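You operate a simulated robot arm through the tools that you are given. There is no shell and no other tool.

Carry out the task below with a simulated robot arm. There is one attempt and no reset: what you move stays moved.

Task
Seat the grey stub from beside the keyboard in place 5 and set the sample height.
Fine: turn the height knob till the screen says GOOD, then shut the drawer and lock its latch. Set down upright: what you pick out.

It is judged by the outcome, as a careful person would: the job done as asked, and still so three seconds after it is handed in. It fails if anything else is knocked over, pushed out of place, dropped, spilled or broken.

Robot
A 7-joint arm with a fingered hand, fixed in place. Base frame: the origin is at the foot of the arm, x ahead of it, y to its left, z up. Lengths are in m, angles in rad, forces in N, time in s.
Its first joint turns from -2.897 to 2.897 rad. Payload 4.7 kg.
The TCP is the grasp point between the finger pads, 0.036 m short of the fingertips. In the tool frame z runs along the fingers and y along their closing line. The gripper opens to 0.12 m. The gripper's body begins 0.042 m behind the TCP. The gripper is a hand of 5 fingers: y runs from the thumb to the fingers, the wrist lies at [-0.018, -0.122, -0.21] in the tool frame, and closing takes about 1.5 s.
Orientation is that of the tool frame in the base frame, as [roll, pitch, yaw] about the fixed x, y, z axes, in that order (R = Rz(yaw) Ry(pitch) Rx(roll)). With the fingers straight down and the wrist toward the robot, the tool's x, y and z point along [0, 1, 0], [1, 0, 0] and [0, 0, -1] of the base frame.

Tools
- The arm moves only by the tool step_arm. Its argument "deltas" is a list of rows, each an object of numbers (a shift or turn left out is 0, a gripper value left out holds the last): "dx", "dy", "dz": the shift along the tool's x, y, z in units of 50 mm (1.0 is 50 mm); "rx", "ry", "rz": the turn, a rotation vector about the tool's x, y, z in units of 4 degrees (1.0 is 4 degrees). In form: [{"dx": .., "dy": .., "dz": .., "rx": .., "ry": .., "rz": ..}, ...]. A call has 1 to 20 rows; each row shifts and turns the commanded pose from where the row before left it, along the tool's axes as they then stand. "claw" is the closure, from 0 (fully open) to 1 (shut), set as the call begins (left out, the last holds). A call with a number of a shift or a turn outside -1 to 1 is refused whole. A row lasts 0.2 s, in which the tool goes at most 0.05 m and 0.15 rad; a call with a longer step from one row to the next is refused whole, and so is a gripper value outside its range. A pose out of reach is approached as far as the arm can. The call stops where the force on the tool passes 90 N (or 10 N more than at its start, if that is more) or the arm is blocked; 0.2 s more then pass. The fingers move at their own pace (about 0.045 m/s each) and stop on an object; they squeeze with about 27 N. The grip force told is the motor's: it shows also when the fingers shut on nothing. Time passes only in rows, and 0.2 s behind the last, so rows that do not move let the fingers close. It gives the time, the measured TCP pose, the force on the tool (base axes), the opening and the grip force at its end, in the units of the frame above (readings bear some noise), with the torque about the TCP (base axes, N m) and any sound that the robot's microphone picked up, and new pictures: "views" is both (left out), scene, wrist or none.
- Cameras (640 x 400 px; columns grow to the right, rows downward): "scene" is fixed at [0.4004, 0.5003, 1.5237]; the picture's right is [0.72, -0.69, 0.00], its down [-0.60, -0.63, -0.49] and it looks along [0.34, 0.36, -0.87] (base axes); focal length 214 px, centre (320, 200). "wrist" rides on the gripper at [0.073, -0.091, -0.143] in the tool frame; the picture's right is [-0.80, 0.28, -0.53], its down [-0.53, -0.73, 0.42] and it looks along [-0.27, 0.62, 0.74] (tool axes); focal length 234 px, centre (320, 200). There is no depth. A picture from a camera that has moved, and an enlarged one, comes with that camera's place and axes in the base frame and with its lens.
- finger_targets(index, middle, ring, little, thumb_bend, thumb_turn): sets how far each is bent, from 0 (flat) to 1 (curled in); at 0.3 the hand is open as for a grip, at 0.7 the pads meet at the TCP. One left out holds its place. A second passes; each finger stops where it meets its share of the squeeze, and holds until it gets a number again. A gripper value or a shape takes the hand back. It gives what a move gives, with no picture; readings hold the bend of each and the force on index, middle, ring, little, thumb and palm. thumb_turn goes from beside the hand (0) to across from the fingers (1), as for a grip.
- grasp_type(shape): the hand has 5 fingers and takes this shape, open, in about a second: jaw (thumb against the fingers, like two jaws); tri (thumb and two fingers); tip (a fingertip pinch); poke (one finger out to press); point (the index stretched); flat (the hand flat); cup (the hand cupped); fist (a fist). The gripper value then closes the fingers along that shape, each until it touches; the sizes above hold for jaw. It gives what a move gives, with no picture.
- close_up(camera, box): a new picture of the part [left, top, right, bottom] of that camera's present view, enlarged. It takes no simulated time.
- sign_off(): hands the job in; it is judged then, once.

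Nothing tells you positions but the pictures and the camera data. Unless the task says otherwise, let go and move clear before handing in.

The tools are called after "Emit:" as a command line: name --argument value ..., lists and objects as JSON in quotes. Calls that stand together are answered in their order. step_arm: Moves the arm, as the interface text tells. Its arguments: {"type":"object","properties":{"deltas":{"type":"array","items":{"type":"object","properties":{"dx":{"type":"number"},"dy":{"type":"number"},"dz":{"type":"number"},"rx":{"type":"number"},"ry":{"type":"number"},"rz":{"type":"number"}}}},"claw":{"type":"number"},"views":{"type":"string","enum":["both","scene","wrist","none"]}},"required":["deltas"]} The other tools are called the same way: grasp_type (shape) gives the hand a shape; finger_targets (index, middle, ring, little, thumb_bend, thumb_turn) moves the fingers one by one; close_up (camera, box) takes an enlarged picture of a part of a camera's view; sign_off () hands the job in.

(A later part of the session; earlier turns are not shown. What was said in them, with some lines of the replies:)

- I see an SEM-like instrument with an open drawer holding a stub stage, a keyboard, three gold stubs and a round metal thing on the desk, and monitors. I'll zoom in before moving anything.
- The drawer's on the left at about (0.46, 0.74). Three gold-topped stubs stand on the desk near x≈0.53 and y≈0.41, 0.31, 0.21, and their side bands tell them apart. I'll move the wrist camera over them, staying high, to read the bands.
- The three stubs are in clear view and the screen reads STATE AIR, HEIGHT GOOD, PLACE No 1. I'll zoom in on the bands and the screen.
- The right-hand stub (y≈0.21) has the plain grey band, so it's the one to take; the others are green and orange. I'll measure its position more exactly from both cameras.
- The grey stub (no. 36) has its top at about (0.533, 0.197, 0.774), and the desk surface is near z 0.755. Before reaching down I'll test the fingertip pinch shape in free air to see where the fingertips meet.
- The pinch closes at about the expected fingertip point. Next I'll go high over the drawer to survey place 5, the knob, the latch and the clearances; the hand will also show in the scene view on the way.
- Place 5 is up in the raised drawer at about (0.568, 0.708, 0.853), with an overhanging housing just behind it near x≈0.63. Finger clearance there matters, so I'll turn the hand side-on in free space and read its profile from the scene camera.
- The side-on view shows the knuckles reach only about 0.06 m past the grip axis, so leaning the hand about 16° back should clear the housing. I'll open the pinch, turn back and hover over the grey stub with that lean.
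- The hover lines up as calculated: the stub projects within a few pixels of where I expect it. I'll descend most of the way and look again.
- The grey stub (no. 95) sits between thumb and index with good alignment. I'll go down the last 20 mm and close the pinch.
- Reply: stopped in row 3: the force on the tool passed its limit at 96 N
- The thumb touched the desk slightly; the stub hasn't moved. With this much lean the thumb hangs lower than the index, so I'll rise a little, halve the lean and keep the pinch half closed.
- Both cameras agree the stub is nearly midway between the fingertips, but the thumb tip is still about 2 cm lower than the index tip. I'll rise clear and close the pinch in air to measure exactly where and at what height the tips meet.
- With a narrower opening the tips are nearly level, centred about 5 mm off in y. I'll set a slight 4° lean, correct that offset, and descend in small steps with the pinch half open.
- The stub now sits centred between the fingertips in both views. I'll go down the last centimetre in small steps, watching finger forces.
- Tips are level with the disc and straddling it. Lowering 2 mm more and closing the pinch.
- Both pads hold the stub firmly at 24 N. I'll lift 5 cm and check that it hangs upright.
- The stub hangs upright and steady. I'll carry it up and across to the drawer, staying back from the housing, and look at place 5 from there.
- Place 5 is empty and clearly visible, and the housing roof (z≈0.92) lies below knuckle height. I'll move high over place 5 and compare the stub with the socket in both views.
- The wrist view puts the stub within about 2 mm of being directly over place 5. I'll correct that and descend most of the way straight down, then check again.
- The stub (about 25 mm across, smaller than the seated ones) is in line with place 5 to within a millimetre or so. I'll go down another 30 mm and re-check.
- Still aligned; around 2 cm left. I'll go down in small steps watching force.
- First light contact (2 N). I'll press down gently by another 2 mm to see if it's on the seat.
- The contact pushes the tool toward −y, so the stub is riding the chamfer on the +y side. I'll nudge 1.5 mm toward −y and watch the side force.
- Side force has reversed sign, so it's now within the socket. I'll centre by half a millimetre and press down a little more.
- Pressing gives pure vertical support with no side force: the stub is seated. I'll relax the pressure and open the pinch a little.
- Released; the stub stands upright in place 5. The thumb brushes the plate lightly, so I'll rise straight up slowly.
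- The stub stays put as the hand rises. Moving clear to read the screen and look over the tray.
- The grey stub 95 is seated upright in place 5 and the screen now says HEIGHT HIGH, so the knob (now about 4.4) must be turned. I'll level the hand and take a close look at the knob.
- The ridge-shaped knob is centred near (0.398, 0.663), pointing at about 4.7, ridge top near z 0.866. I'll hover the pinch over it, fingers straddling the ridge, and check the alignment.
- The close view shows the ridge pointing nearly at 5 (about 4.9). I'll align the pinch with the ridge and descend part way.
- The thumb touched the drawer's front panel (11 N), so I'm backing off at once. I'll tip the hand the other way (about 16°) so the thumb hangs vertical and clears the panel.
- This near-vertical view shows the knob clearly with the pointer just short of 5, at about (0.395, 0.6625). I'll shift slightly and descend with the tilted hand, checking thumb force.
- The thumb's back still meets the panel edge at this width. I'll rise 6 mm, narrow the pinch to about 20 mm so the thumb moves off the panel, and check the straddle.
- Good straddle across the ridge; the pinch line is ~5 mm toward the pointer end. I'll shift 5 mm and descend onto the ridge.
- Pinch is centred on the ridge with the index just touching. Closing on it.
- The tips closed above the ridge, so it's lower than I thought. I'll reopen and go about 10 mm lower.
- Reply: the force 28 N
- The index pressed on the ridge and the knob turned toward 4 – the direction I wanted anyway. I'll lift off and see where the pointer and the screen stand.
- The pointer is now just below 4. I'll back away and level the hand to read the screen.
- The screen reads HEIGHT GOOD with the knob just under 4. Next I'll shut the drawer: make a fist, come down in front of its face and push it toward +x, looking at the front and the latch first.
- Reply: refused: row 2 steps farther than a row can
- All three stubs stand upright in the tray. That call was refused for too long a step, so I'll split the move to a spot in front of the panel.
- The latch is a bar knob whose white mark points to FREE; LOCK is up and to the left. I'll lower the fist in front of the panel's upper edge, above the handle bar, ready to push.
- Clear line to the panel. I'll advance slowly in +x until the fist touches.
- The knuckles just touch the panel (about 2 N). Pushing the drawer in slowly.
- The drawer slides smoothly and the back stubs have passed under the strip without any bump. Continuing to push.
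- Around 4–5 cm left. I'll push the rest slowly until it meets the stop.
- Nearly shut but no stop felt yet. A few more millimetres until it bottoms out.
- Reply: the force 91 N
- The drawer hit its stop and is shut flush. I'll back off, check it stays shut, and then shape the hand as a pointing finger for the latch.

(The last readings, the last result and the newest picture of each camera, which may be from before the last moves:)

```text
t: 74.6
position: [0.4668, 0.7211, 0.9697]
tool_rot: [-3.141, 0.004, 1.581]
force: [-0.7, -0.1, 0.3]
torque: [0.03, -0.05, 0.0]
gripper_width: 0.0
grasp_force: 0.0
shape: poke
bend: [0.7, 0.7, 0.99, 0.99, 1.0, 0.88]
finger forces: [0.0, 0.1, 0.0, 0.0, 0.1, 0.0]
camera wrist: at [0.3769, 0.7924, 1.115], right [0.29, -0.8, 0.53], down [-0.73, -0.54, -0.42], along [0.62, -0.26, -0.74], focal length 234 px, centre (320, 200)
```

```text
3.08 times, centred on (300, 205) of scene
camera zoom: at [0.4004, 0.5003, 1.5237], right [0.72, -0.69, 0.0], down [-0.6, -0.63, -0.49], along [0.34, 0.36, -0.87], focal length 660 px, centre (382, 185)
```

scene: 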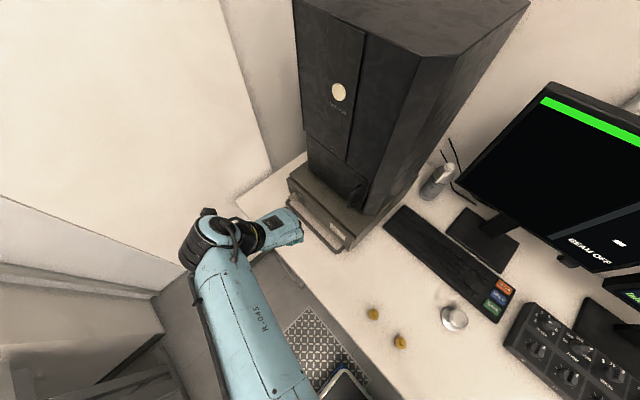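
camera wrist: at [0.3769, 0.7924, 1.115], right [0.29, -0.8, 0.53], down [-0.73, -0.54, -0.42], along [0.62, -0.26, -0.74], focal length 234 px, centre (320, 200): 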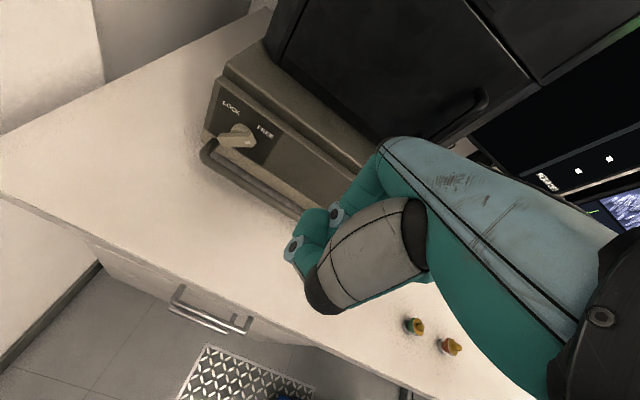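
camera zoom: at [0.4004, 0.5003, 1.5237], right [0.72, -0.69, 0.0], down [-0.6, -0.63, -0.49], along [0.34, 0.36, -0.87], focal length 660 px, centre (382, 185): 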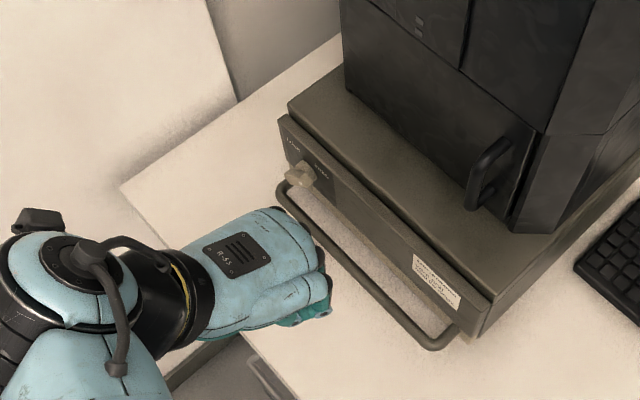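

The drawer stays shut. The poke shape keeps the finger curled, so I'll try the stretched index instead.

Emit:
grasp_type --shape "point"

Emit:
step_arm --deltas '[{}]' --views "wrist"

Emit:
close_up --camera "wrist" --box '[140, 60, 440, 280]'

Emit:
close_up --camera "scene" --box '[220, 140, 380, 270]'

```text
t: 75.5
position: [0.4678, 0.7213, 0.9697]
tool_rot: [-3.142, 0.006, 1.581]
force: [-0.8, 0.4, -0.7]
torque: [0.01, 0.0, 0.02]
gripper_width: 0.0
grasp_force: 0.0
shape: point
bend: [0.19, 1.0, 1.0, 1.0, 0.98, 0.88]
finger forces: [0.1, 0.1, 0.1, 0.1, 0.1, 0.0]
```

```text
t: 75.9
position: [0.468, 0.7214, 0.9702]
tool_rot: [-3.14, 0.005, 1.582]
force: [-0.7, -0.1, 0.3]
torque: [0.03, 0.01, 0.0]
gripper_width: 0.0
grasp_force: 0.0
shape: point
bend: [0.19, 1.0, 1.0, 1.0, 0.98, 0.88]
finger forces: [0.0, 0.1, 0.0, 0.1, 0.0, 0.1]
camera wrist: at [0.3769, 0.7924, 1.115], right [0.29, -0.8, 0.53], down [-0.73, -0.54, -0.42], along [0.62, -0.26, -0.74], focal length 234 px, centre (320, 200)
```

wrist: 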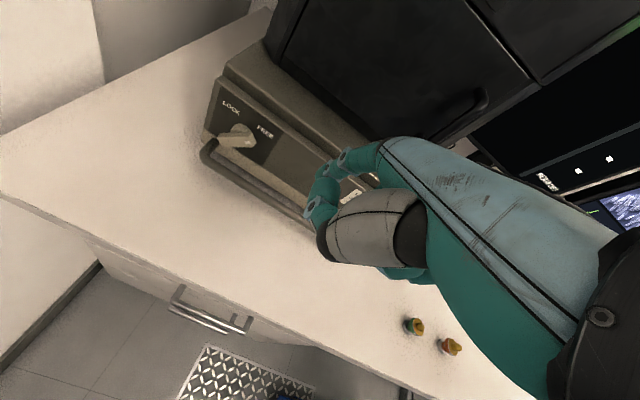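

```text
1.82 times, centred on (290, 170) of wrist
camera zoom: at [0.3769, 0.7924, 1.115], right [0.29, -0.8, 0.53], down [-0.73, -0.54, -0.42], along [0.62, -0.26, -0.74], focal length 426 px, centre (374, 254)
```

zoom: 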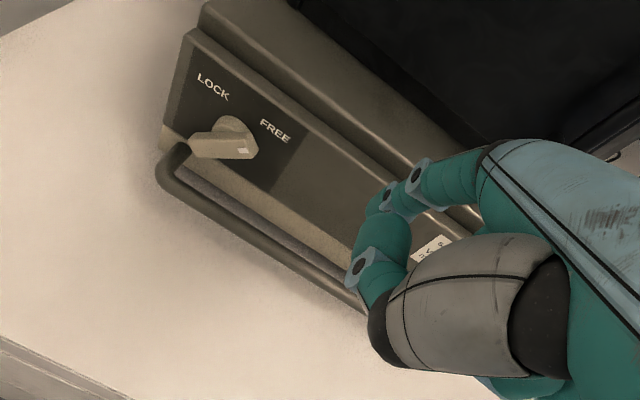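

```text
3.08 times, centred on (300, 205) of scene
camera zoom: at [0.4004, 0.5003, 1.5237], right [0.72, -0.69, 0.0], down [-0.6, -0.63, -0.49], along [0.34, 0.36, -0.87], focal length 660 px, centre (382, 185)
```

zoom: 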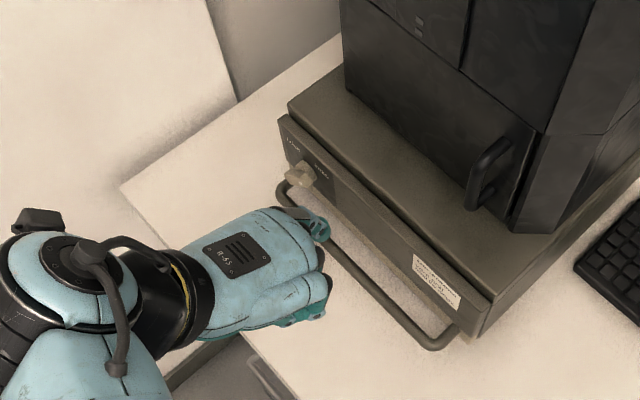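

The stretched index points forward from the hand (tip about 8 cm ahead and 2 cm below the TCP). I can bring it beside the lever's upper end and push it left toward LOCK. I'll move to the right of the lever at its height and check.

Emit:
step_arm --deltas '[{"dx": 0.35, "dz": 0.4}, {"dx": 0.35, "dz": 0.5}, {"dz": 0.4}, {}]'

Emit:
close_up --camera "wrist" --box '[180, 40, 420, 240]'

Emit:
close_up --camera "scene" --box '[240, 150, 360, 250]'

```text
t: 76.9
position: [0.4691, 0.7561, 0.9041]
tool_rot: [-3.141, 0.005, 1.58]
force: [-0.6, -0.8, 0.4]
torque: [0.0, -0.01, -0.02]
gripper_width: 0.0002
grasp_force: 0.1
shape: point
bend: [0.19, 1.0, 1.0, 1.0, 0.98, 0.88]
finger forces: [0.0, 0.0, 0.1, 0.0, 0.1, 0.0]
camera wrist: at [0.3775, 0.8269, 1.0494], right [0.29, -0.8, 0.53], down [-0.73, -0.54, -0.42], along [0.62, -0.26, -0.74], focal length 234 px, centre (320, 200)
```

scene: 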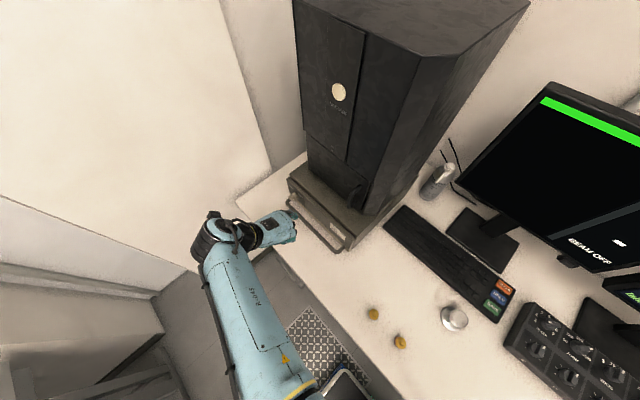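
wrist: 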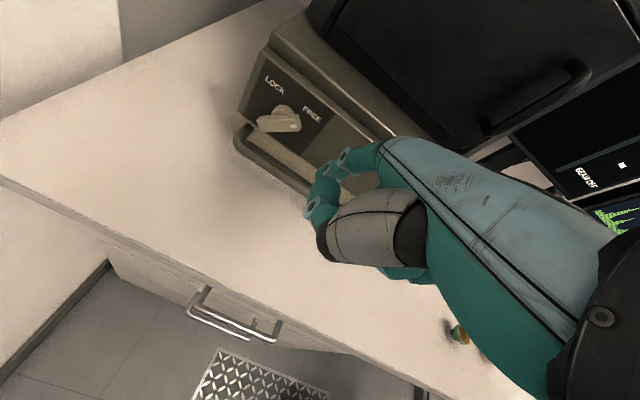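

```text
2.00 times, centred on (300, 140) of wrist
camera zoom: at [0.3775, 0.8269, 1.0494], right [0.29, -0.8, 0.53], down [-0.73, -0.54, -0.42], along [0.62, -0.26, -0.74], focal length 468 px, centre (360, 320)
```

zoom: 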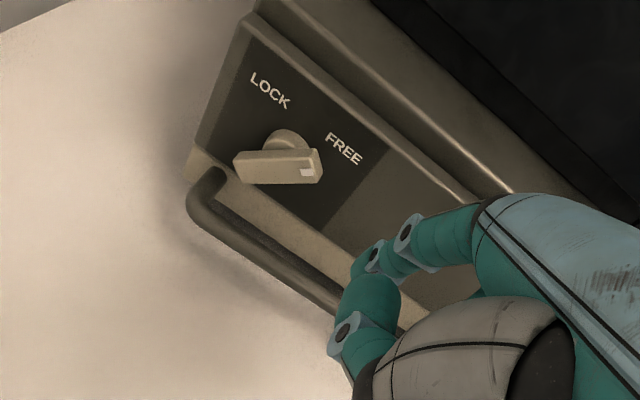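

```text
4.00 times, centred on (300, 200) of scene
camera zoom: at [0.4004, 0.5003, 1.5237], right [0.72, -0.69, 0.0], down [-0.6, -0.63, -0.49], along [0.34, 0.36, -0.87], focal length 858 px, centre (400, 200)
```

zoom: 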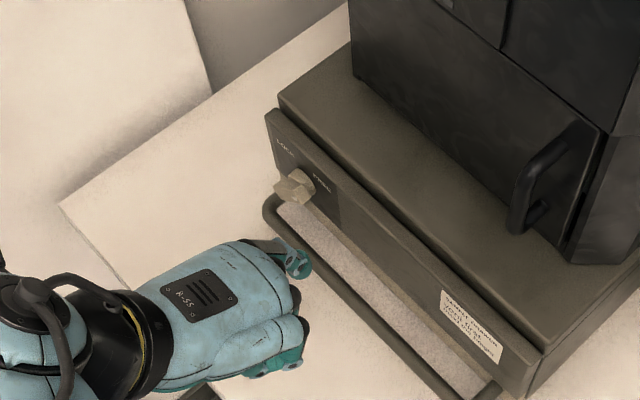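

Emit:
close_up --camera "wrist" --box '[290, 120, 400, 220]'

Emit:
close_up --camera "scene" --box '[275, 185, 325, 225]'

```text
4.00 times, centred on (345, 170) of wrist
camera zoom: at [0.3775, 0.8269, 1.0494], right [0.29, -0.8, 0.53], down [-0.73, -0.54, -0.42], along [0.62, -0.26, -0.74], focal length 937 px, centre (220, 320)
```

zoom: 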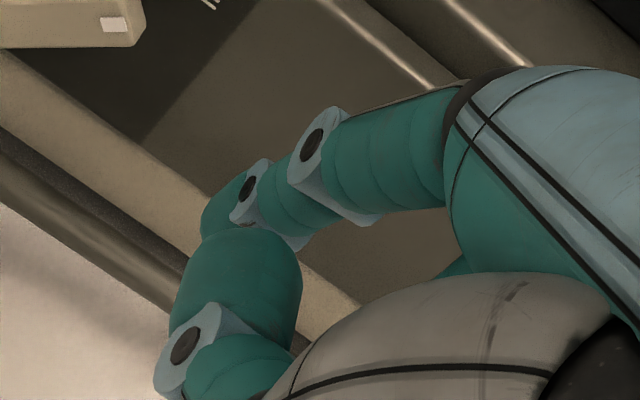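

```text
10.00 times, centred on (300, 205) of scene
camera zoom: at [0.4004, 0.5003, 1.5237], right [0.72, -0.69, 0.0], down [-0.6, -0.63, -0.49], along [0.34, 0.36, -0.87], focal length 2145 px, centre (520, 150)
```

zoom: 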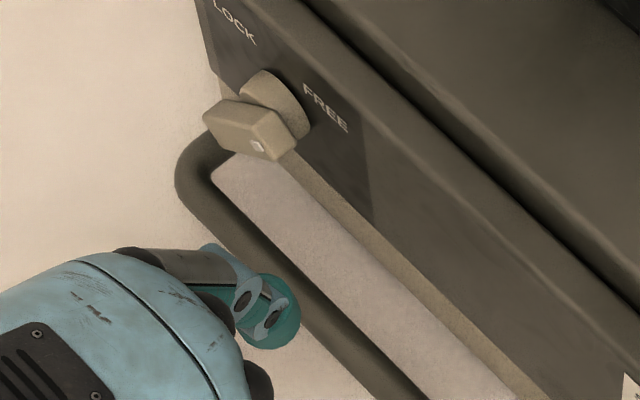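

Now I have the lever pinned down: its centre is about (0.586, 0.8405, 0.871), 43° up to the right, with the fingertip 8.5 cm ahead of the TCP. I'll bring the fingertip in to the lower right of the lever's marked end.

Emit:
step_arm --deltas '[{"dx": 0.3, "dz": 0.12}, {"dx": 0.17}, {"dy": 0.3}, {"dy": 0.3}, {}]' --views "none"

Emit:
close_up --camera "wrist" --box '[230, 40, 390, 200]'

Emit:
close_up --camera "scene" --box '[275, 170, 325, 210]'

```text
t: 78.1
position: [0.4993, 0.7824, 0.9004]
tool_rot: [-3.139, 0.003, 1.582]
force: [0.0, 0.4, 0.0]
torque: [0.0, 0.04, -0.02]
gripper_width: 0.0002
grasp_force: 0.1
shape: point
bend: [0.19, 1.0, 1.0, 1.0, 0.98, 0.88]
finger forces: [0.1, 0.0, 0.1, 0.1, 0.0, 0.1]
```

```text
2.50 times, centred on (310, 120) of wrist
camera zoom: at [0.4071, 0.8521, 1.0447], right [0.29, -0.8, 0.53], down [-0.73, -0.54, -0.42], along [0.62, -0.26, -0.74], focal length 585 px, centre (345, 400)
```

zoom: 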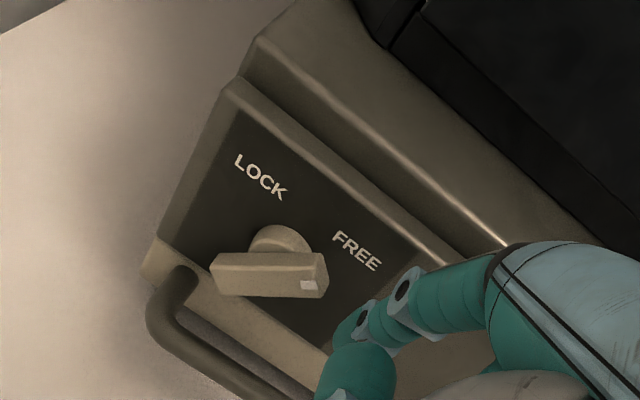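

```text
10.00 times, centred on (300, 190) of scene
camera zoom: at [0.4004, 0.5003, 1.5237], right [0.72, -0.69, 0.0], down [-0.6, -0.63, -0.49], along [0.34, 0.36, -0.87], focal length 2145 px, centre (520, 300)
```

zoom: 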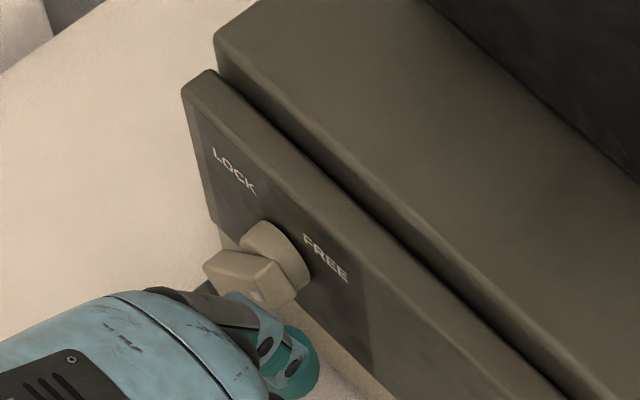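

The fingertip is at about (0.585, 0.803, 0.866), just right of and below the lever's marked end. I'll bring it to touch and then start swinging the lever up.

Emit:
step_arm --deltas '[{"dx": 0.14, "dz": -0.06, "dy": 0.05}, {"dx": 0.13, "dz": -0.05}, {"dx": 0.02, "dz": -0.14}, {}]' --views "none"

Emit:
close_up --camera "wrist" --box '[230, 40, 390, 200]'

Emit:
close_up --camera "scene" --box '[275, 170, 325, 210]'

```text
t: 79.1
position: [0.5002, 0.7943, 0.9136]
tool_rot: [-3.14, 0.004, 1.582]
force: [0.1, 0.2, 0.0]
torque: [-0.01, -0.01, -0.02]
gripper_width: 0.0
grasp_force: 0.1
shape: point
bend: [0.19, 1.0, 1.0, 1.0, 0.98, 0.88]
finger forces: [0.1, 0.0, 0.0, 0.0, 0.1, 0.1]
```

```text
2.50 times, centred on (310, 120) of wrist
camera zoom: at [0.4095, 0.8659, 1.0574], right [0.29, -0.8, 0.53], down [-0.73, -0.54, -0.42], along [0.62, -0.26, -0.74], focal length 585 px, centre (345, 400)
```

zoom: 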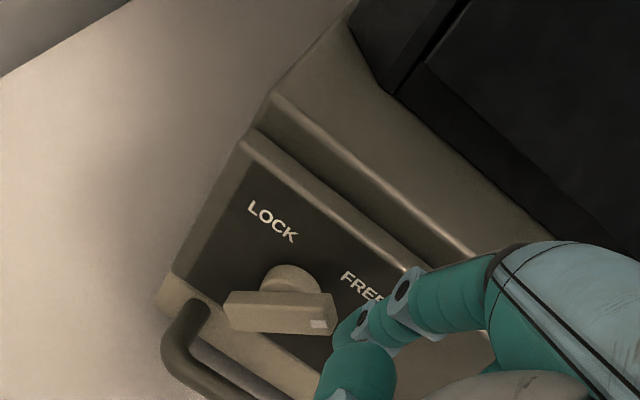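

```text
10.00 times, centred on (300, 190) of scene
camera zoom: at [0.4004, 0.5003, 1.5237], right [0.72, -0.69, 0.0], down [-0.6, -0.63, -0.49], along [0.34, 0.36, -0.87], focal length 2145 px, centre (520, 300)
```

zoom: 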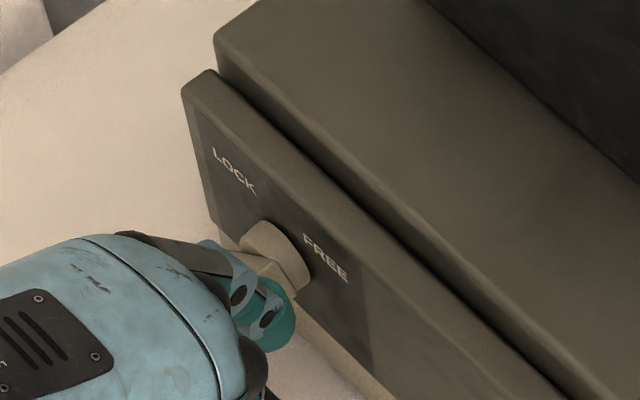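

No contact yet; the fingertip is level with the lever's end rather than below it. I'll lower 1 cm and move left until it touches.

Emit:
step_arm --deltas '[{"dz": 0.22}, {"dx": 0.06, "dy": 0.04}, {"dx": 0.06}, {}]' --views "none"

Emit:
close_up --camera "wrist" --box '[260, 90, 360, 190]'

Emit:
close_up --camera "scene" --box '[275, 170, 325, 210]'

```text
t: 80.1
position: [0.5032, 0.8005, 0.9012]
tool_rot: [-3.141, 0.003, 1.582]
force: [-0.1, -0.1, -0.9]
torque: [0.0, 0.03, -0.01]
gripper_width: 0.0
grasp_force: 0.0
shape: point
bend: [0.19, 1.0, 1.0, 1.0, 0.98, 0.88]
finger forces: [0.0, 0.0, 0.0, 0.1, 0.0, 0.0]
```

```text
4.00 times, centred on (310, 140) of wrist
camera zoom: at [0.4122, 0.8717, 1.0456], right [0.29, -0.8, 0.53], down [-0.73, -0.54, -0.42], along [0.62, -0.26, -0.74], focal length 937 px, centre (360, 440)
```

zoom: 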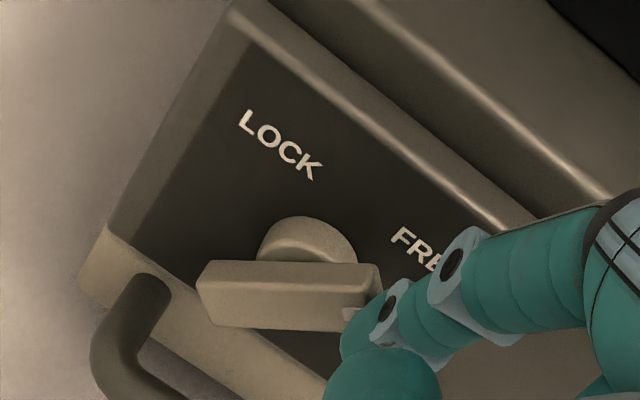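

```text
10.00 times, centred on (300, 190) of scene
camera zoom: at [0.4004, 0.5003, 1.5237], right [0.72, -0.69, 0.0], down [-0.6, -0.63, -0.49], along [0.34, 0.36, -0.87], focal length 2145 px, centre (520, 300)
```

zoom: 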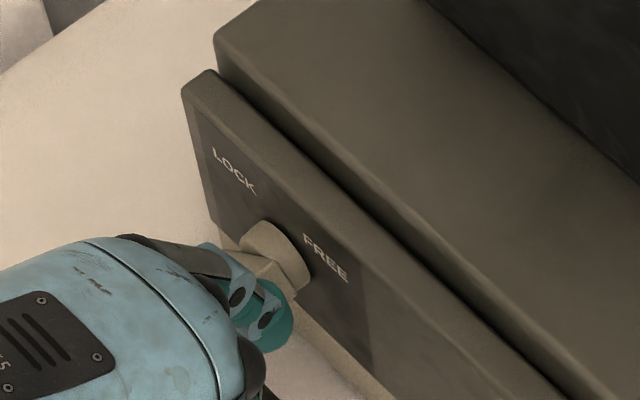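

Emit:
step_arm --deltas '[{"dy": 0.08}, {}]' --views "none"

Emit:
step_arm --deltas '[{"dy": 0.08}, {}]' --views "none"

Emit:
close_up --camera "wrist" --box '[260, 90, 360, 190]'

Emit:
close_up --camera "scene" --box '[275, 170, 325, 210]'

```text
t: 80.7
position: [0.5074, 0.8003, 0.9011]
tool_rot: [-3.139, 0.002, 1.582]
force: [-3.3, 0.0, 1.3]
torque: [0.0, -0.03, 0.05]
gripper_width: 0.1142
grasp_force: 0.2
shape: point
bend: [0.2, 1.0, 1.0, 1.0, 0.98, 0.88]
finger forces: [3.1, 0.1, 0.0, 0.0, 0.0, 0.0]
```

```text
t: 81.3
position: [0.511, 0.8004, 0.9008]
tool_rot: [-3.139, 0.005, 1.582]
force: [-7.5, -0.4, 1.6]
torque: [0.0, 0.05, 0.06]
gripper_width: 0.1141
grasp_force: 0.0
shape: point
bend: [0.22, 1.0, 1.0, 1.0, 0.98, 0.88]
finger forces: [6.4, 0.0, 0.0, 0.1, 0.0, 0.0]
```

```text
4.00 times, centred on (310, 140) of wrist
camera zoom: at [0.4197, 0.8723, 1.0457], right [0.29, -0.8, 0.53], down [-0.73, -0.54, -0.42], along [0.62, -0.26, -0.74], focal length 937 px, centre (360, 440)
```

zoom: 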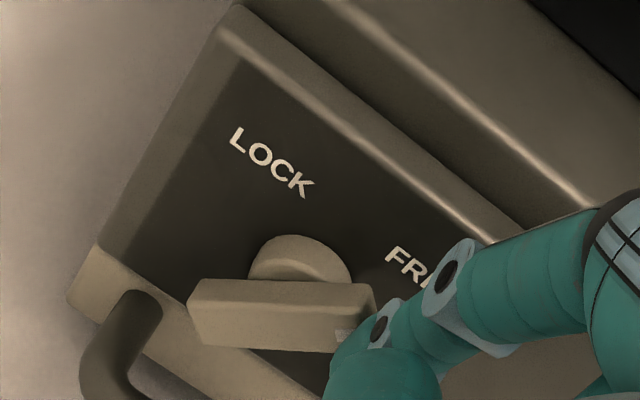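

```text
10.00 times, centred on (300, 190) of scene
camera zoom: at [0.4004, 0.5003, 1.5237], right [0.72, -0.69, 0.0], down [-0.6, -0.63, -0.49], along [0.34, 0.36, -0.87], focal length 2145 px, centre (520, 300)
```

zoom: 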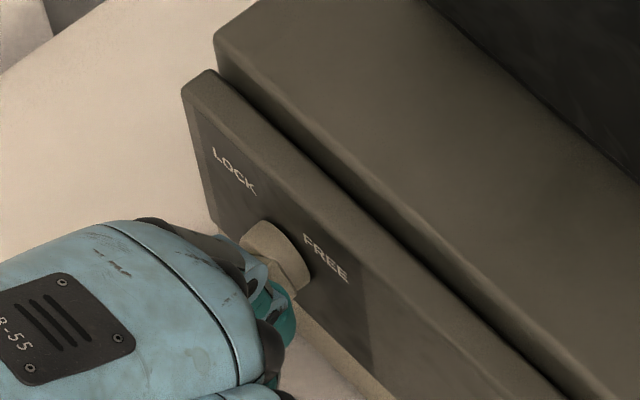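

The fingertip was pressing on the lever's front face, not its side. I'll back out, shift 12 mm right, go in deeper beside it, and push again.

Emit:
step_arm --deltas '[{"dy": -0.3}, {"dx": -0.26}, {"dy": 0.25}, {"dy": 0.15}, {}]' --views "none"

Emit:
close_up --camera "wrist" --box '[260, 90, 360, 190]'

Emit:
close_up --camera "scene" --box '[275, 170, 325, 210]'

```text
t: 82.5
position: [0.5163, 0.7874, 0.9006]
tool_rot: [-3.141, 0.002, 1.582]
force: [0.1, 0.0, 0.4]
torque: [0.0, -0.01, -0.01]
gripper_width: 0.1143
grasp_force: 0.2
shape: point
bend: [0.19, 1.0, 1.0, 1.0, 0.98, 0.88]
finger forces: [0.1, 0.1, 0.0, 0.0, 0.0, 0.1]
```

```text
4.00 times, centred on (310, 140) of wrist
camera zoom: at [0.4253, 0.8588, 1.0458], right [0.29, -0.8, 0.53], down [-0.73, -0.54, -0.42], along [0.62, -0.26, -0.74], focal length 937 px, centre (360, 440)
```

zoom: 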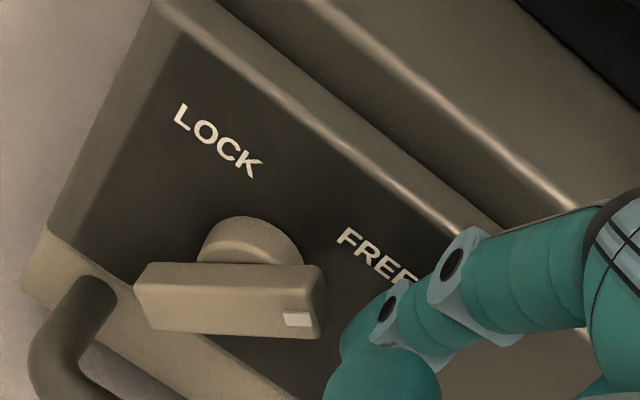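

```text
10.00 times, centred on (300, 190) of scene
camera zoom: at [0.4004, 0.5003, 1.5237], right [0.72, -0.69, 0.0], down [-0.6, -0.63, -0.49], along [0.34, 0.36, -0.87], focal length 2145 px, centre (520, 300)
```

zoom: 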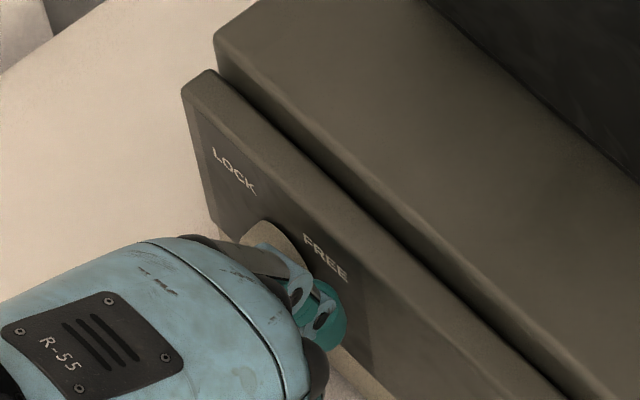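

Now the fingertip is beside the lever's end, in depth past its front face. Pushing left and up in small steps.

Emit:
step_arm --deltas '[{"dx": 0.08}, {"dx": 0.06}, {}]' --views "none"

Emit:
step_arm --deltas '[{"dx": 0.06, "dz": -0.06}, {"dx": 0.04, "dz": -0.08}, {}]' --views "none"

Emit:
close_up --camera "wrist" --box '[260, 90, 360, 190]'

```text
t: 83.3
position: [0.5152, 0.7948, 0.9014]
tool_rot: [-3.139, 0.005, 1.582]
force: [0.3, -1.4, 0.0]
torque: [-0.02, 0.02, -0.08]
gripper_width: 0.1138
grasp_force: 0.0
shape: point
bend: [0.19, 1.0, 1.0, 1.0, 0.98, 0.88]
finger forces: [0.7, 0.1, 0.0, 0.0, 0.0, 0.1]
```

```text
t: 84.1
position: [0.5155, 0.7991, 0.9093]
tool_rot: [-3.139, 0.001, 1.582]
force: [-0.7, -0.8, 0.8]
torque: [-0.01, -0.11, -0.05]
gripper_width: 0.1141
grasp_force: 0.0
shape: point
bend: [0.19, 1.0, 1.0, 1.0, 0.98, 0.88]
finger forces: [1.1, 0.1, 0.0, 0.0, 0.0, 0.0]
```

```text
4.00 times, centred on (310, 140) of wrist
camera zoom: at [0.4242, 0.871, 1.0534], right [0.29, -0.8, 0.53], down [-0.73, -0.54, -0.42], along [0.62, -0.26, -0.74], focal length 937 px, centre (360, 440)
```

zoom: 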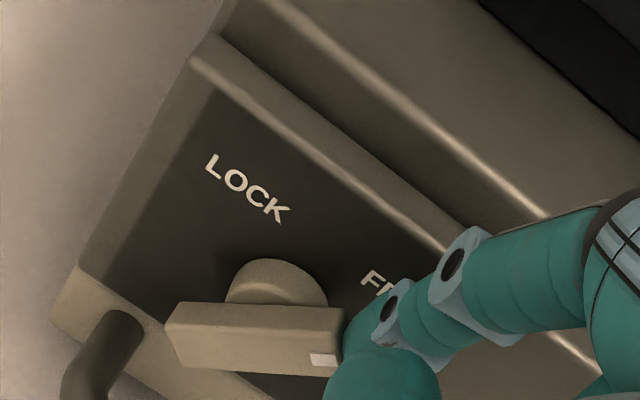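

Emit:
step_arm --deltas '[{"dx": 0.08, "dz": -0.08}, {"dx": 0.08, "dz": -0.08}, {}]' --views "none"

Emit:
close_up --camera "wrist" --box '[260, 90, 360, 190]'

Emit:
close_up --camera "scene" --box '[275, 170, 325, 210]'

```text
t: 84.9
position: [0.5151, 0.807, 0.9171]
tool_rot: [-3.141, 0.003, 1.581]
force: [0.1, -1.4, 0.0]
torque: [0.0, -0.03, -0.06]
gripper_width: 0.1142
grasp_force: 0.1
shape: point
bend: [0.19, 1.0, 1.0, 1.0, 0.98, 0.88]
finger forces: [0.9, 0.1, 0.0, 0.0, 0.1, 0.0]
```

```text
4.00 times, centred on (310, 140) of wrist
camera zoom: at [0.424, 0.8789, 1.0609], right [0.29, -0.8, 0.53], down [-0.73, -0.54, -0.42], along [0.62, -0.26, -0.74], focal length 937 px, centre (360, 440)
```

zoom: 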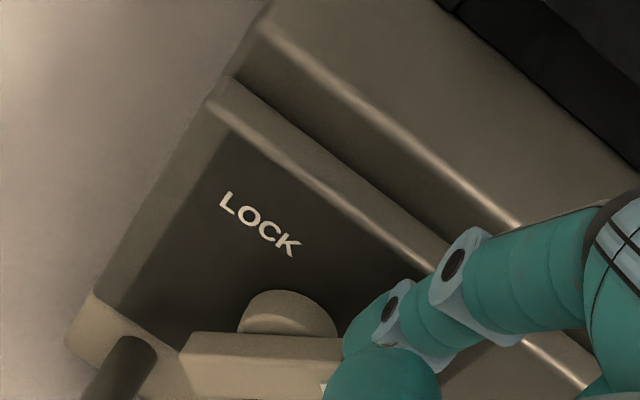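

```text
10.00 times, centred on (300, 190) of scene
camera zoom: at [0.4004, 0.5003, 1.5237], right [0.72, -0.69, 0.0], down [-0.6, -0.63, -0.49], along [0.34, 0.36, -0.87], focal length 2145 px, centre (520, 300)
```

zoom: 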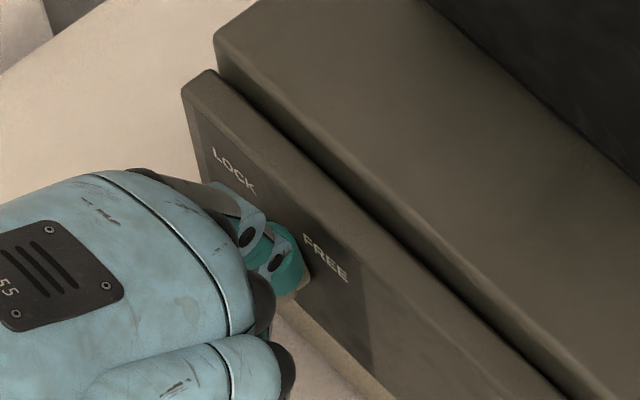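

Emit:
close_up --camera "wrist" --box '[260, 120, 380, 230]'

```text
3.64 times, centred on (320, 175) of wrist
camera zoom: at [0.424, 0.8789, 1.0609], right [0.29, -0.8, 0.53], down [-0.73, -0.54, -0.42], along [0.62, -0.26, -0.74], focal length 852 px, centre (320, 291)
```

zoom: 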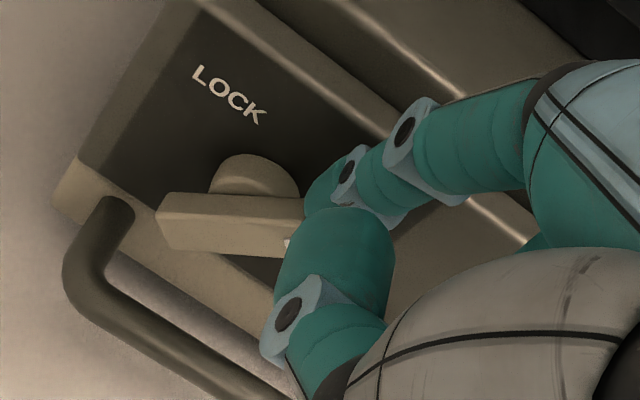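

The finger slid along the lever's end instead of catching its side. I'll go back to the right, drop lower, come in closer to the hub under the lever, and push up-left from there.

Emit:
step_arm --deltas '[{"dx": -0.4, "dy": -0.05}, {"dz": 0.3}, {"dz": 0.28}, {}]' --views "none"

Emit:
step_arm --deltas '[{"dx": 0.15}, {"dx": 0.1}, {}]' --views "none"

Emit:
close_up --camera "wrist" --box '[260, 70, 380, 180]'

Emit:
close_up --camera "scene" --box '[275, 170, 325, 210]'

```text
t: 85.9
position: [0.5148, 0.7881, 0.8871]
tool_rot: [-3.141, 0.006, 1.582]
force: [1.4, -0.5, 0.1]
torque: [0.0, 0.0, -0.01]
gripper_width: 0.0001
grasp_force: 0.0
shape: point
bend: [0.19, 1.0, 1.0, 1.0, 0.98, 0.88]
finger forces: [0.1, 0.0, 0.0, 0.1, 0.0, 0.0]
```

```text
t: 86.7
position: [0.5148, 0.7996, 0.8896]
tool_rot: [-3.139, 0.004, 1.578]
force: [-0.4, -6.7, 3.1]
torque: [-0.04, -0.13, -0.43]
gripper_width: 0.1143
grasp_force: 0.2
shape: point
bend: [0.19, 1.0, 1.0, 1.0, 0.98, 0.88]
finger forces: [6.2, 0.0, 0.0, 0.0, 0.0, 0.1]
```

```text
3.64 times, centred on (320, 125) of wrist
camera zoom: at [0.4227, 0.8714, 1.0331], right [0.29, -0.8, 0.53], down [-0.73, -0.54, -0.42], along [0.62, -0.26, -0.74], focal length 852 px, centre (320, 473)
```

zoom: 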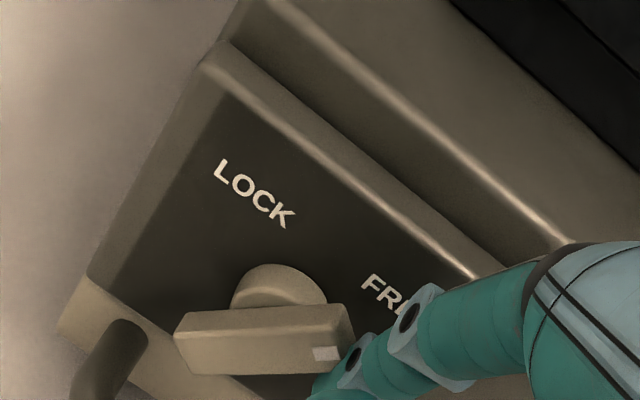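

```text
10.00 times, centred on (300, 190) of scene
camera zoom: at [0.4004, 0.5003, 1.5237], right [0.72, -0.69, 0.0], down [-0.6, -0.63, -0.49], along [0.34, 0.36, -0.87], focal length 2145 px, centre (520, 300)
```

zoom: 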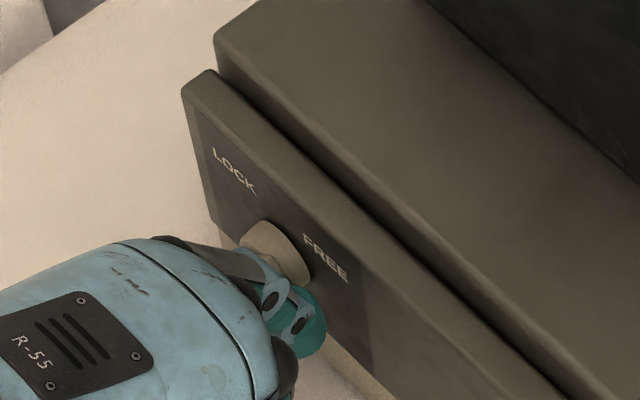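

Now there's firm contact (6 N) on the lever's end. A straight leftward push gives the right turning moment, so I'll push left in small increments.

Emit:
step_arm --deltas '[{"dx": 0.1}, {}]' --views "none"

Emit:
step_arm --deltas '[{"dx": 0.1}, {}]' --views "none"

Emit:
close_up --camera "wrist" --box '[260, 70, 380, 180]'

Emit:
close_up --camera "scene" --box '[275, 170, 325, 210]'

```text
t: 87.3
position: [0.5137, 0.8045, 0.8877]
tool_rot: [-3.139, 0.004, 1.578]
force: [-0.9, -7.9, 5.9]
torque: [0.01, -0.4, -0.57]
gripper_width: 0.1142
grasp_force: 0.0
shape: point
bend: [0.19, 1.0, 1.0, 1.0, 0.98, 0.88]
finger forces: [8.8, 0.0, 0.1, 0.0, 0.0, 0.0]
```

```text
t: 87.9
position: [0.5117, 0.809, 0.8892]
tool_rot: [-3.141, 0.004, 1.582]
force: [-3.8, -10.5, 13.5]
torque: [0.17, -0.96, -0.74]
gripper_width: 0.1141
grasp_force: 0.1
shape: point
bend: [0.18, 1.0, 1.0, 1.0, 0.98, 0.88]
finger forces: [16.3, 0.0, 0.1, 0.0, 0.1, 0.0]
```

```text
3.64 times, centred on (320, 125) of wrist
camera zoom: at [0.4215, 0.8807, 1.0344], right [0.29, -0.8, 0.53], down [-0.73, -0.54, -0.42], along [0.62, -0.26, -0.74], focal length 852 px, centre (320, 473)
```

zoom: 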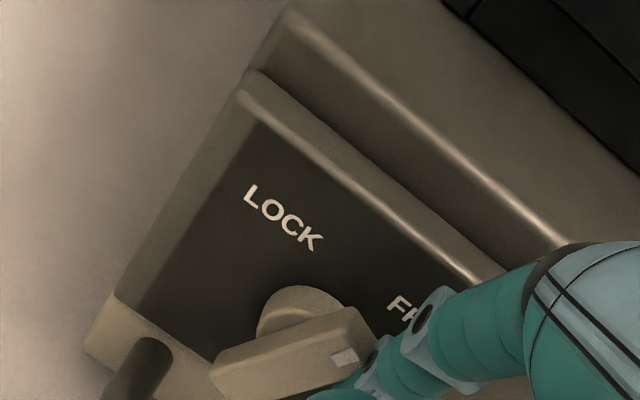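

```text
10.00 times, centred on (300, 190) of scene
camera zoom: at [0.4004, 0.5003, 1.5237], right [0.72, -0.69, 0.0], down [-0.6, -0.63, -0.49], along [0.34, 0.36, -0.87], focal length 2145 px, centre (520, 300)
```

zoom: 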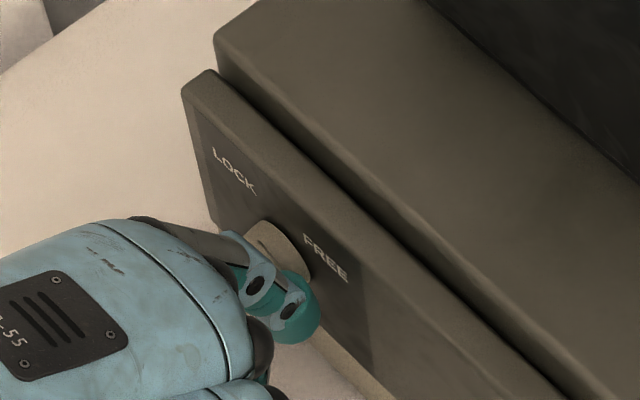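

The lever is turning (from about 43° to 57°). I'll continue left while easing upward along its arc.

Emit:
step_arm --deltas '[{"dx": 0.06, "dz": -0.1}, {"dx": 0.08, "dz": -0.04}, {}]' --views "none"

Emit:
step_arm --deltas '[{"dx": 0.1, "dz": -0.06}, {}]' --views "none"

Emit:
close_up --camera "wrist" --box '[260, 90, 380, 200]'

Emit:
close_up --camera "scene" --box '[275, 170, 325, 210]'

```text
t: 88.7
position: [0.5142, 0.8157, 0.8931]
tool_rot: [-3.138, 0.006, 1.581]
force: [1.0, -6.2, -1.3]
torque: [-0.18, 0.0, -0.53]
gripper_width: 0.1142
grasp_force: 0.0
shape: point
bend: [0.19, 1.0, 1.0, 1.0, 0.98, 0.88]
finger forces: [6.3, 0.0, 0.0, 0.0, 0.1, 0.0]
```

```text
t: 89.3
position: [0.5137, 0.8216, 0.8996]
tool_rot: [-3.14, 0.003, 1.581]
force: [-0.9, -6.0, 6.5]
torque: [-0.07, -0.52, -0.47]
gripper_width: 0.1144
grasp_force: 0.0
shape: point
bend: [0.19, 1.0, 1.0, 1.0, 0.98, 0.88]
finger forces: [8.8, 0.0, 0.0, 0.0, 0.0, 0.0]
```

```text
3.64 times, centred on (320, 145) of wrist
camera zoom: at [0.422, 0.8932, 1.0443], right [0.29, -0.8, 0.53], down [-0.73, -0.54, -0.42], along [0.62, -0.26, -0.74], focal length 852 px, centre (320, 400)
```

zoom: 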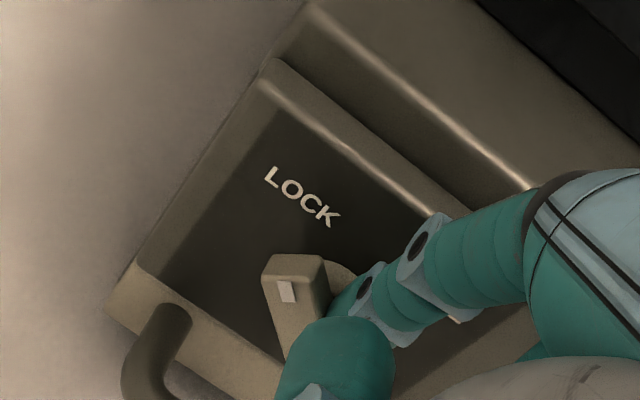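

```text
10.00 times, centred on (300, 190) of scene
camera zoom: at [0.4004, 0.5003, 1.5237], right [0.72, -0.69, 0.0], down [-0.6, -0.63, -0.49], along [0.34, 0.36, -0.87], focal length 2145 px, centre (520, 300)
```

zoom: 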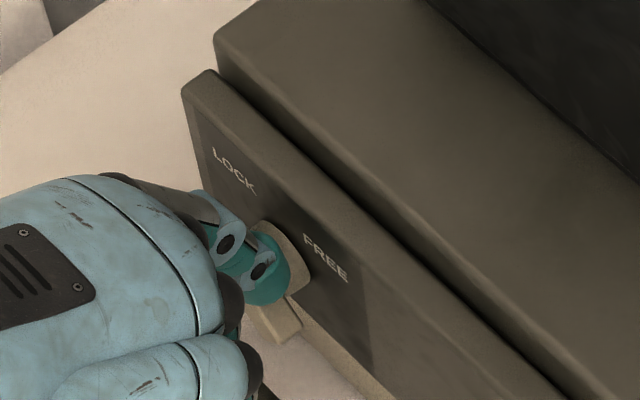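

The lever has swung over: its mark now points up-left toward LOCK. I'll press a touch more to be sure it's against the stop.

Emit:
step_arm --deltas '[{"dx": 0.08, "dz": -0.02}, {}]' --views "none"

Emit:
close_up --camera "wrist" --box '[260, 90, 380, 200]'

```text
t: 89.9
position: [0.5137, 0.8251, 0.899]
tool_rot: [-3.141, 0.004, 1.579]
force: [-2.0, -12.0, 9.3]
torque: [-0.23, -0.7, -0.93]
gripper_width: 0.1141
grasp_force: 0.0
shape: point
bend: [0.19, 1.0, 1.0, 1.0, 0.98, 0.88]
finger forces: [15.4, 0.0, 0.0, 0.0, 0.0, 0.1]
```

```text
3.64 times, centred on (320, 145) of wrist
camera zoom: at [0.4224, 0.8968, 1.0443], right [0.29, -0.8, 0.53], down [-0.73, -0.54, -0.42], along [0.62, -0.26, -0.74], focal length 852 px, centre (320, 400)
```

zoom: 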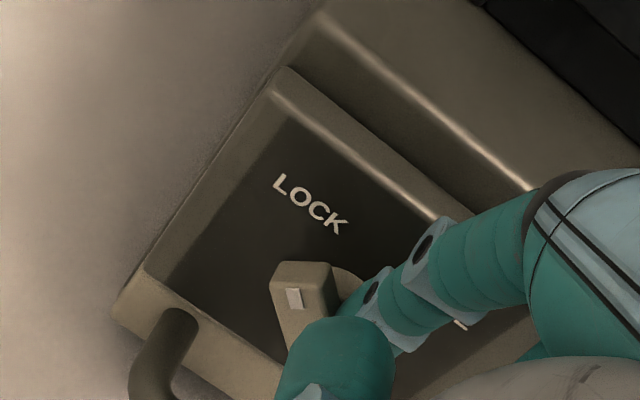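

Emit:
step_arm --deltas '[{"dx": 0.08, "dz": 0.04}, {}]' --views "none"

Emit:
close_up --camera "wrist" --box '[260, 90, 380, 200]'

```text
t: 90.5
position: [0.5133, 0.8287, 0.8982]
tool_rot: [3.14, 0.0, 1.581]
force: [-7.1, -15.9, 18.0]
torque: [-0.29, -1.4, -1.23]
gripper_width: 0.1144
grasp_force: 0.0
shape: point
bend: [0.19, 1.0, 1.0, 1.0, 0.98, 0.88]
finger forces: [24.3, 0.0, 0.1, 0.0, 0.1, 0.0]
```

```text
3.64 times, centred on (320, 145) of wrist
camera zoom: at [0.4213, 0.8998, 1.0436], right [0.29, -0.8, 0.53], down [-0.73, -0.54, -0.42], along [0.62, -0.26, -0.74], focal length 852 px, centre (320, 400)
```

zoom: 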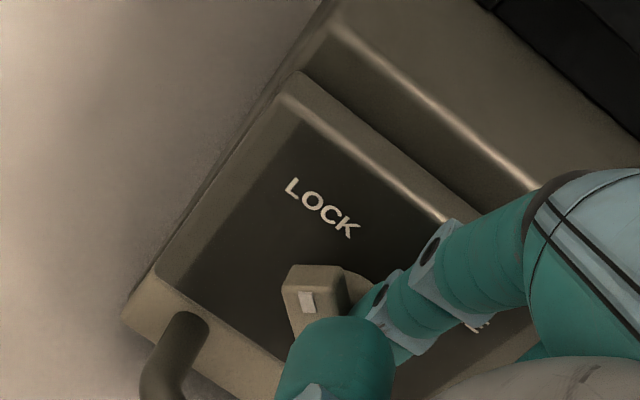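

The mark didn't move under 24 N, so the latch is hard against its LOCK stop. I'll withdraw up and to the right, then back away and look.

Emit:
step_arm --deltas '[{"dx": -0.12, "dz": -0.12}, {"dx": -0.3, "dz": -0.2}, {"dx": -0.4, "dy": -0.3}, {"dy": -0.8}, {"dy": -0.8, "dz": -0.4}, {"dz": -0.8}, {}]'

Emit:
close_up --camera "wrist" --box '[180, 60, 340, 200]'

Emit:
close_up --camera "scene" --box '[270, 160, 360, 250]'

```text
t: 92.1
position: [0.4178, 0.7873, 0.9743]
tool_rot: [-3.139, 0.006, 1.582]
force: [0.2, 0.2, -0.7]
torque: [-0.01, -0.01, -0.03]
gripper_width: 0.0
grasp_force: 0.0
shape: point
bend: [0.19, 1.0, 1.0, 1.0, 0.98, 0.88]
finger forces: [0.0, 0.0, 0.0, 0.1, 0.0, 0.0]
camera wrist: at [0.3272, 0.858, 1.1188], right [0.29, -0.8, 0.53], down [-0.73, -0.54, -0.42], along [0.62, -0.26, -0.74], focal length 234 px, centre (320, 200)
```

scene: 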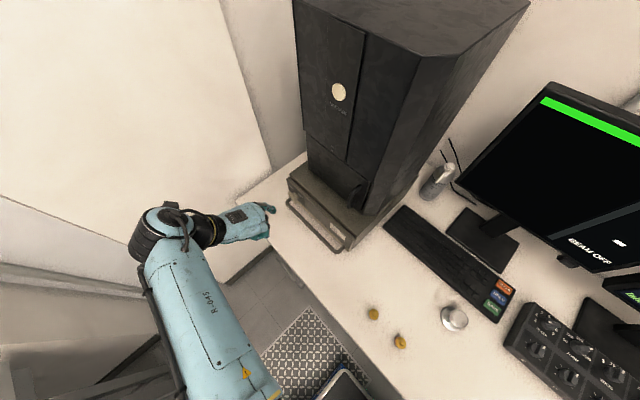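
wrist: 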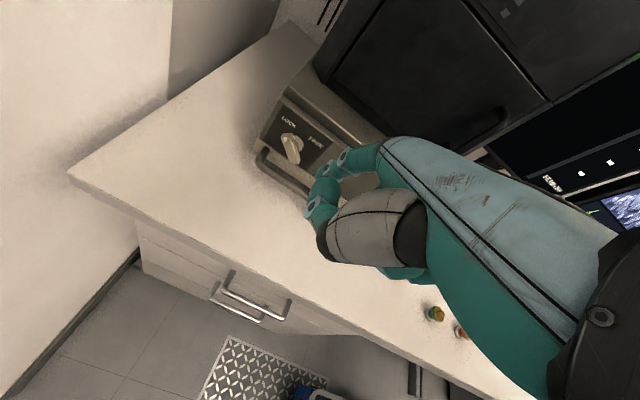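

```text
2.86 times, centred on (260, 130) of wrist
camera zoom: at [0.3272, 0.858, 1.1188], right [0.29, -0.8, 0.53], down [-0.73, -0.54, -0.42], along [0.62, -0.26, -0.74], focal length 669 px, centre (491, 400)
```

zoom: 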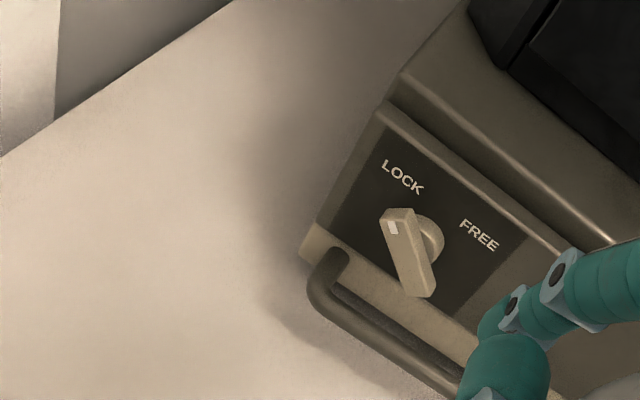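

```text
4.44 times, centred on (315, 205) of scene
camera zoom: at [0.4004, 0.5003, 1.5237], right [0.72, -0.69, 0.0], down [-0.6, -0.63, -0.49], along [0.34, 0.36, -0.87], focal length 953 px, centre (342, 178)
```

zoom: 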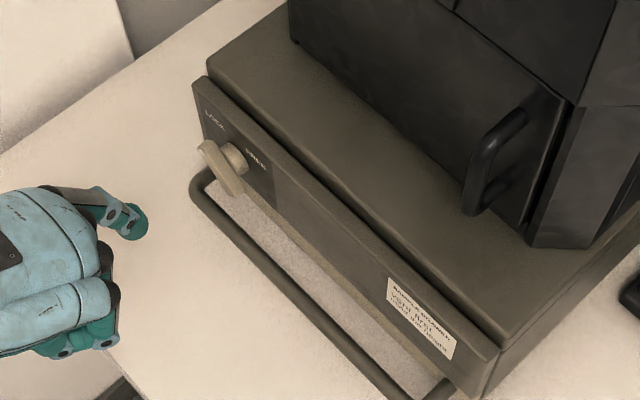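

The latch points to LOCK and the drawer is shut flush. I'll move the hand clear and take a last look at the screen.

Emit:
step_arm --deltas '[{"dz": -0.8}, {"dz": -0.8, "dx": -0.4}, {"dx": -0.9}, {"dx": -0.9}, {"dx": -0.9}, {"dx": -0.9}, {"dx": -0.9}, {"dx": -0.5}, {}]'

Emit:
close_up --camera "wrist" --box '[440, 40, 640, 220]'

Emit:
close_up --camera "scene" --box '[240, 140, 480, 400]'

```text
t: 94.1
position: [0.4195, 0.5167, 1.0539]
tool_rot: [-3.14, 0.006, 1.582]
force: [-0.4, -0.4, -0.2]
torque: [-0.02, -0.04, 0.0]
gripper_width: 0.0
grasp_force: 0.1
shape: point
bend: [0.19, 1.0, 1.0, 1.0, 0.98, 0.88]
finger forces: [0.0, 0.0, 0.0, 0.0, 0.0, 0.0]
camera wrist: at [0.3289, 0.5878, 1.1986], right [0.29, -0.8, 0.53], down [-0.73, -0.54, -0.42], along [0.62, -0.26, -0.74], focal length 234 px, centre (320, 200)
```

scene: 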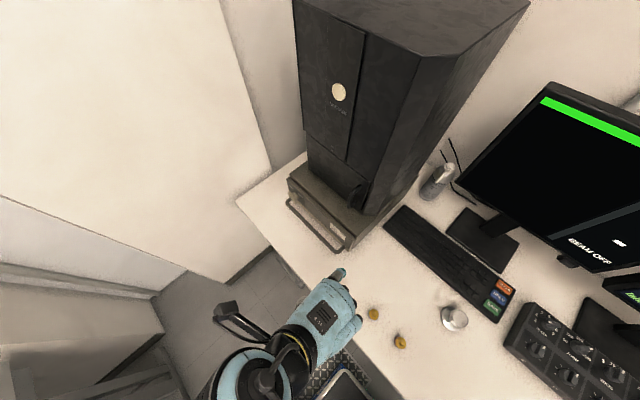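
wrist: 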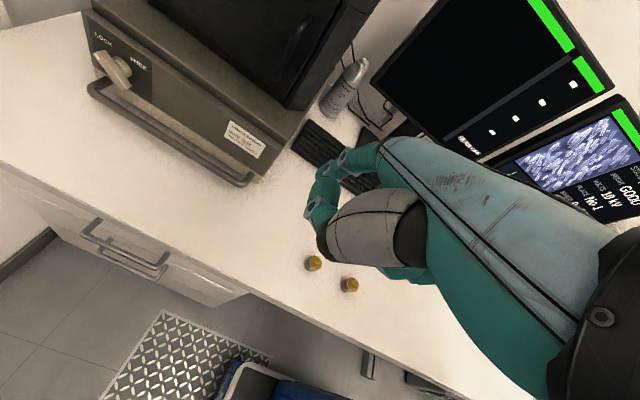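

```text
2.22 times, centred on (540, 130) of wrist
camera zoom: at [0.3289, 0.5878, 1.1986], right [0.29, -0.8, 0.53], down [-0.73, -0.54, -0.42], along [0.62, -0.26, -0.74], focal length 520 px, centre (-169, 356)
```

zoom: 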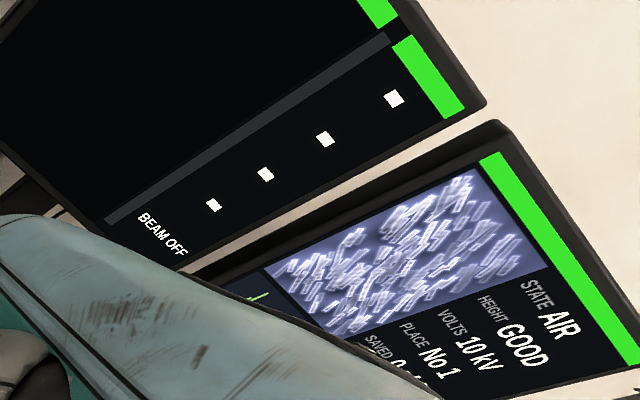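

```text
1.54 times, centred on (360, 270) of scene
camera zoom: at [0.4004, 0.5003, 1.5237], right [0.72, -0.69, 0.0], down [-0.6, -0.63, -0.49], along [0.34, 0.36, -0.87], focal length 330 px, centre (258, 92)
```

zoom: 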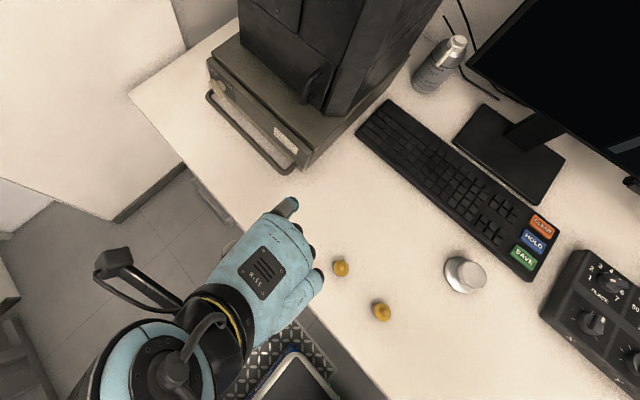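

The screen still reads HEIGHT GOOD, the drawer is shut and latched at LOCK, and the other two desk stubs are where they were. The hand is empty and clear, so I'm handing the job in.

Emit:
sign_off

```text
The job is handed in.
```

The grey stub (no. 95) is seated upright in place 5, and the screen reads HEIGHT GOOD. The drawer is shut flush and the latch is turned to LOCK.

- **Height:** seating the stub changed the reading to HIGH. Turning the knob from about 4.9 to just under 4 brought it back to GOOD, and it still said GOOD after the drawer was shut and locked.
- **Knob:** it turned when a fingertip pressed on its ridge, not from a controlled pinch and twist. The pointer ended in the GOOD range, so I left it there.
- **Contacts:** while lining up, the thumb touched the desk once (a 96 N force stop) and brushed the drawer panel twice. The drawer was pushed to its stop at about 90 N. I saw nothing move out of place from any of these.
- **Other stubs:** the orange and green stubs on the desk are where they started. The two already in the tray were still upright when I last saw them, before the drawer closed.
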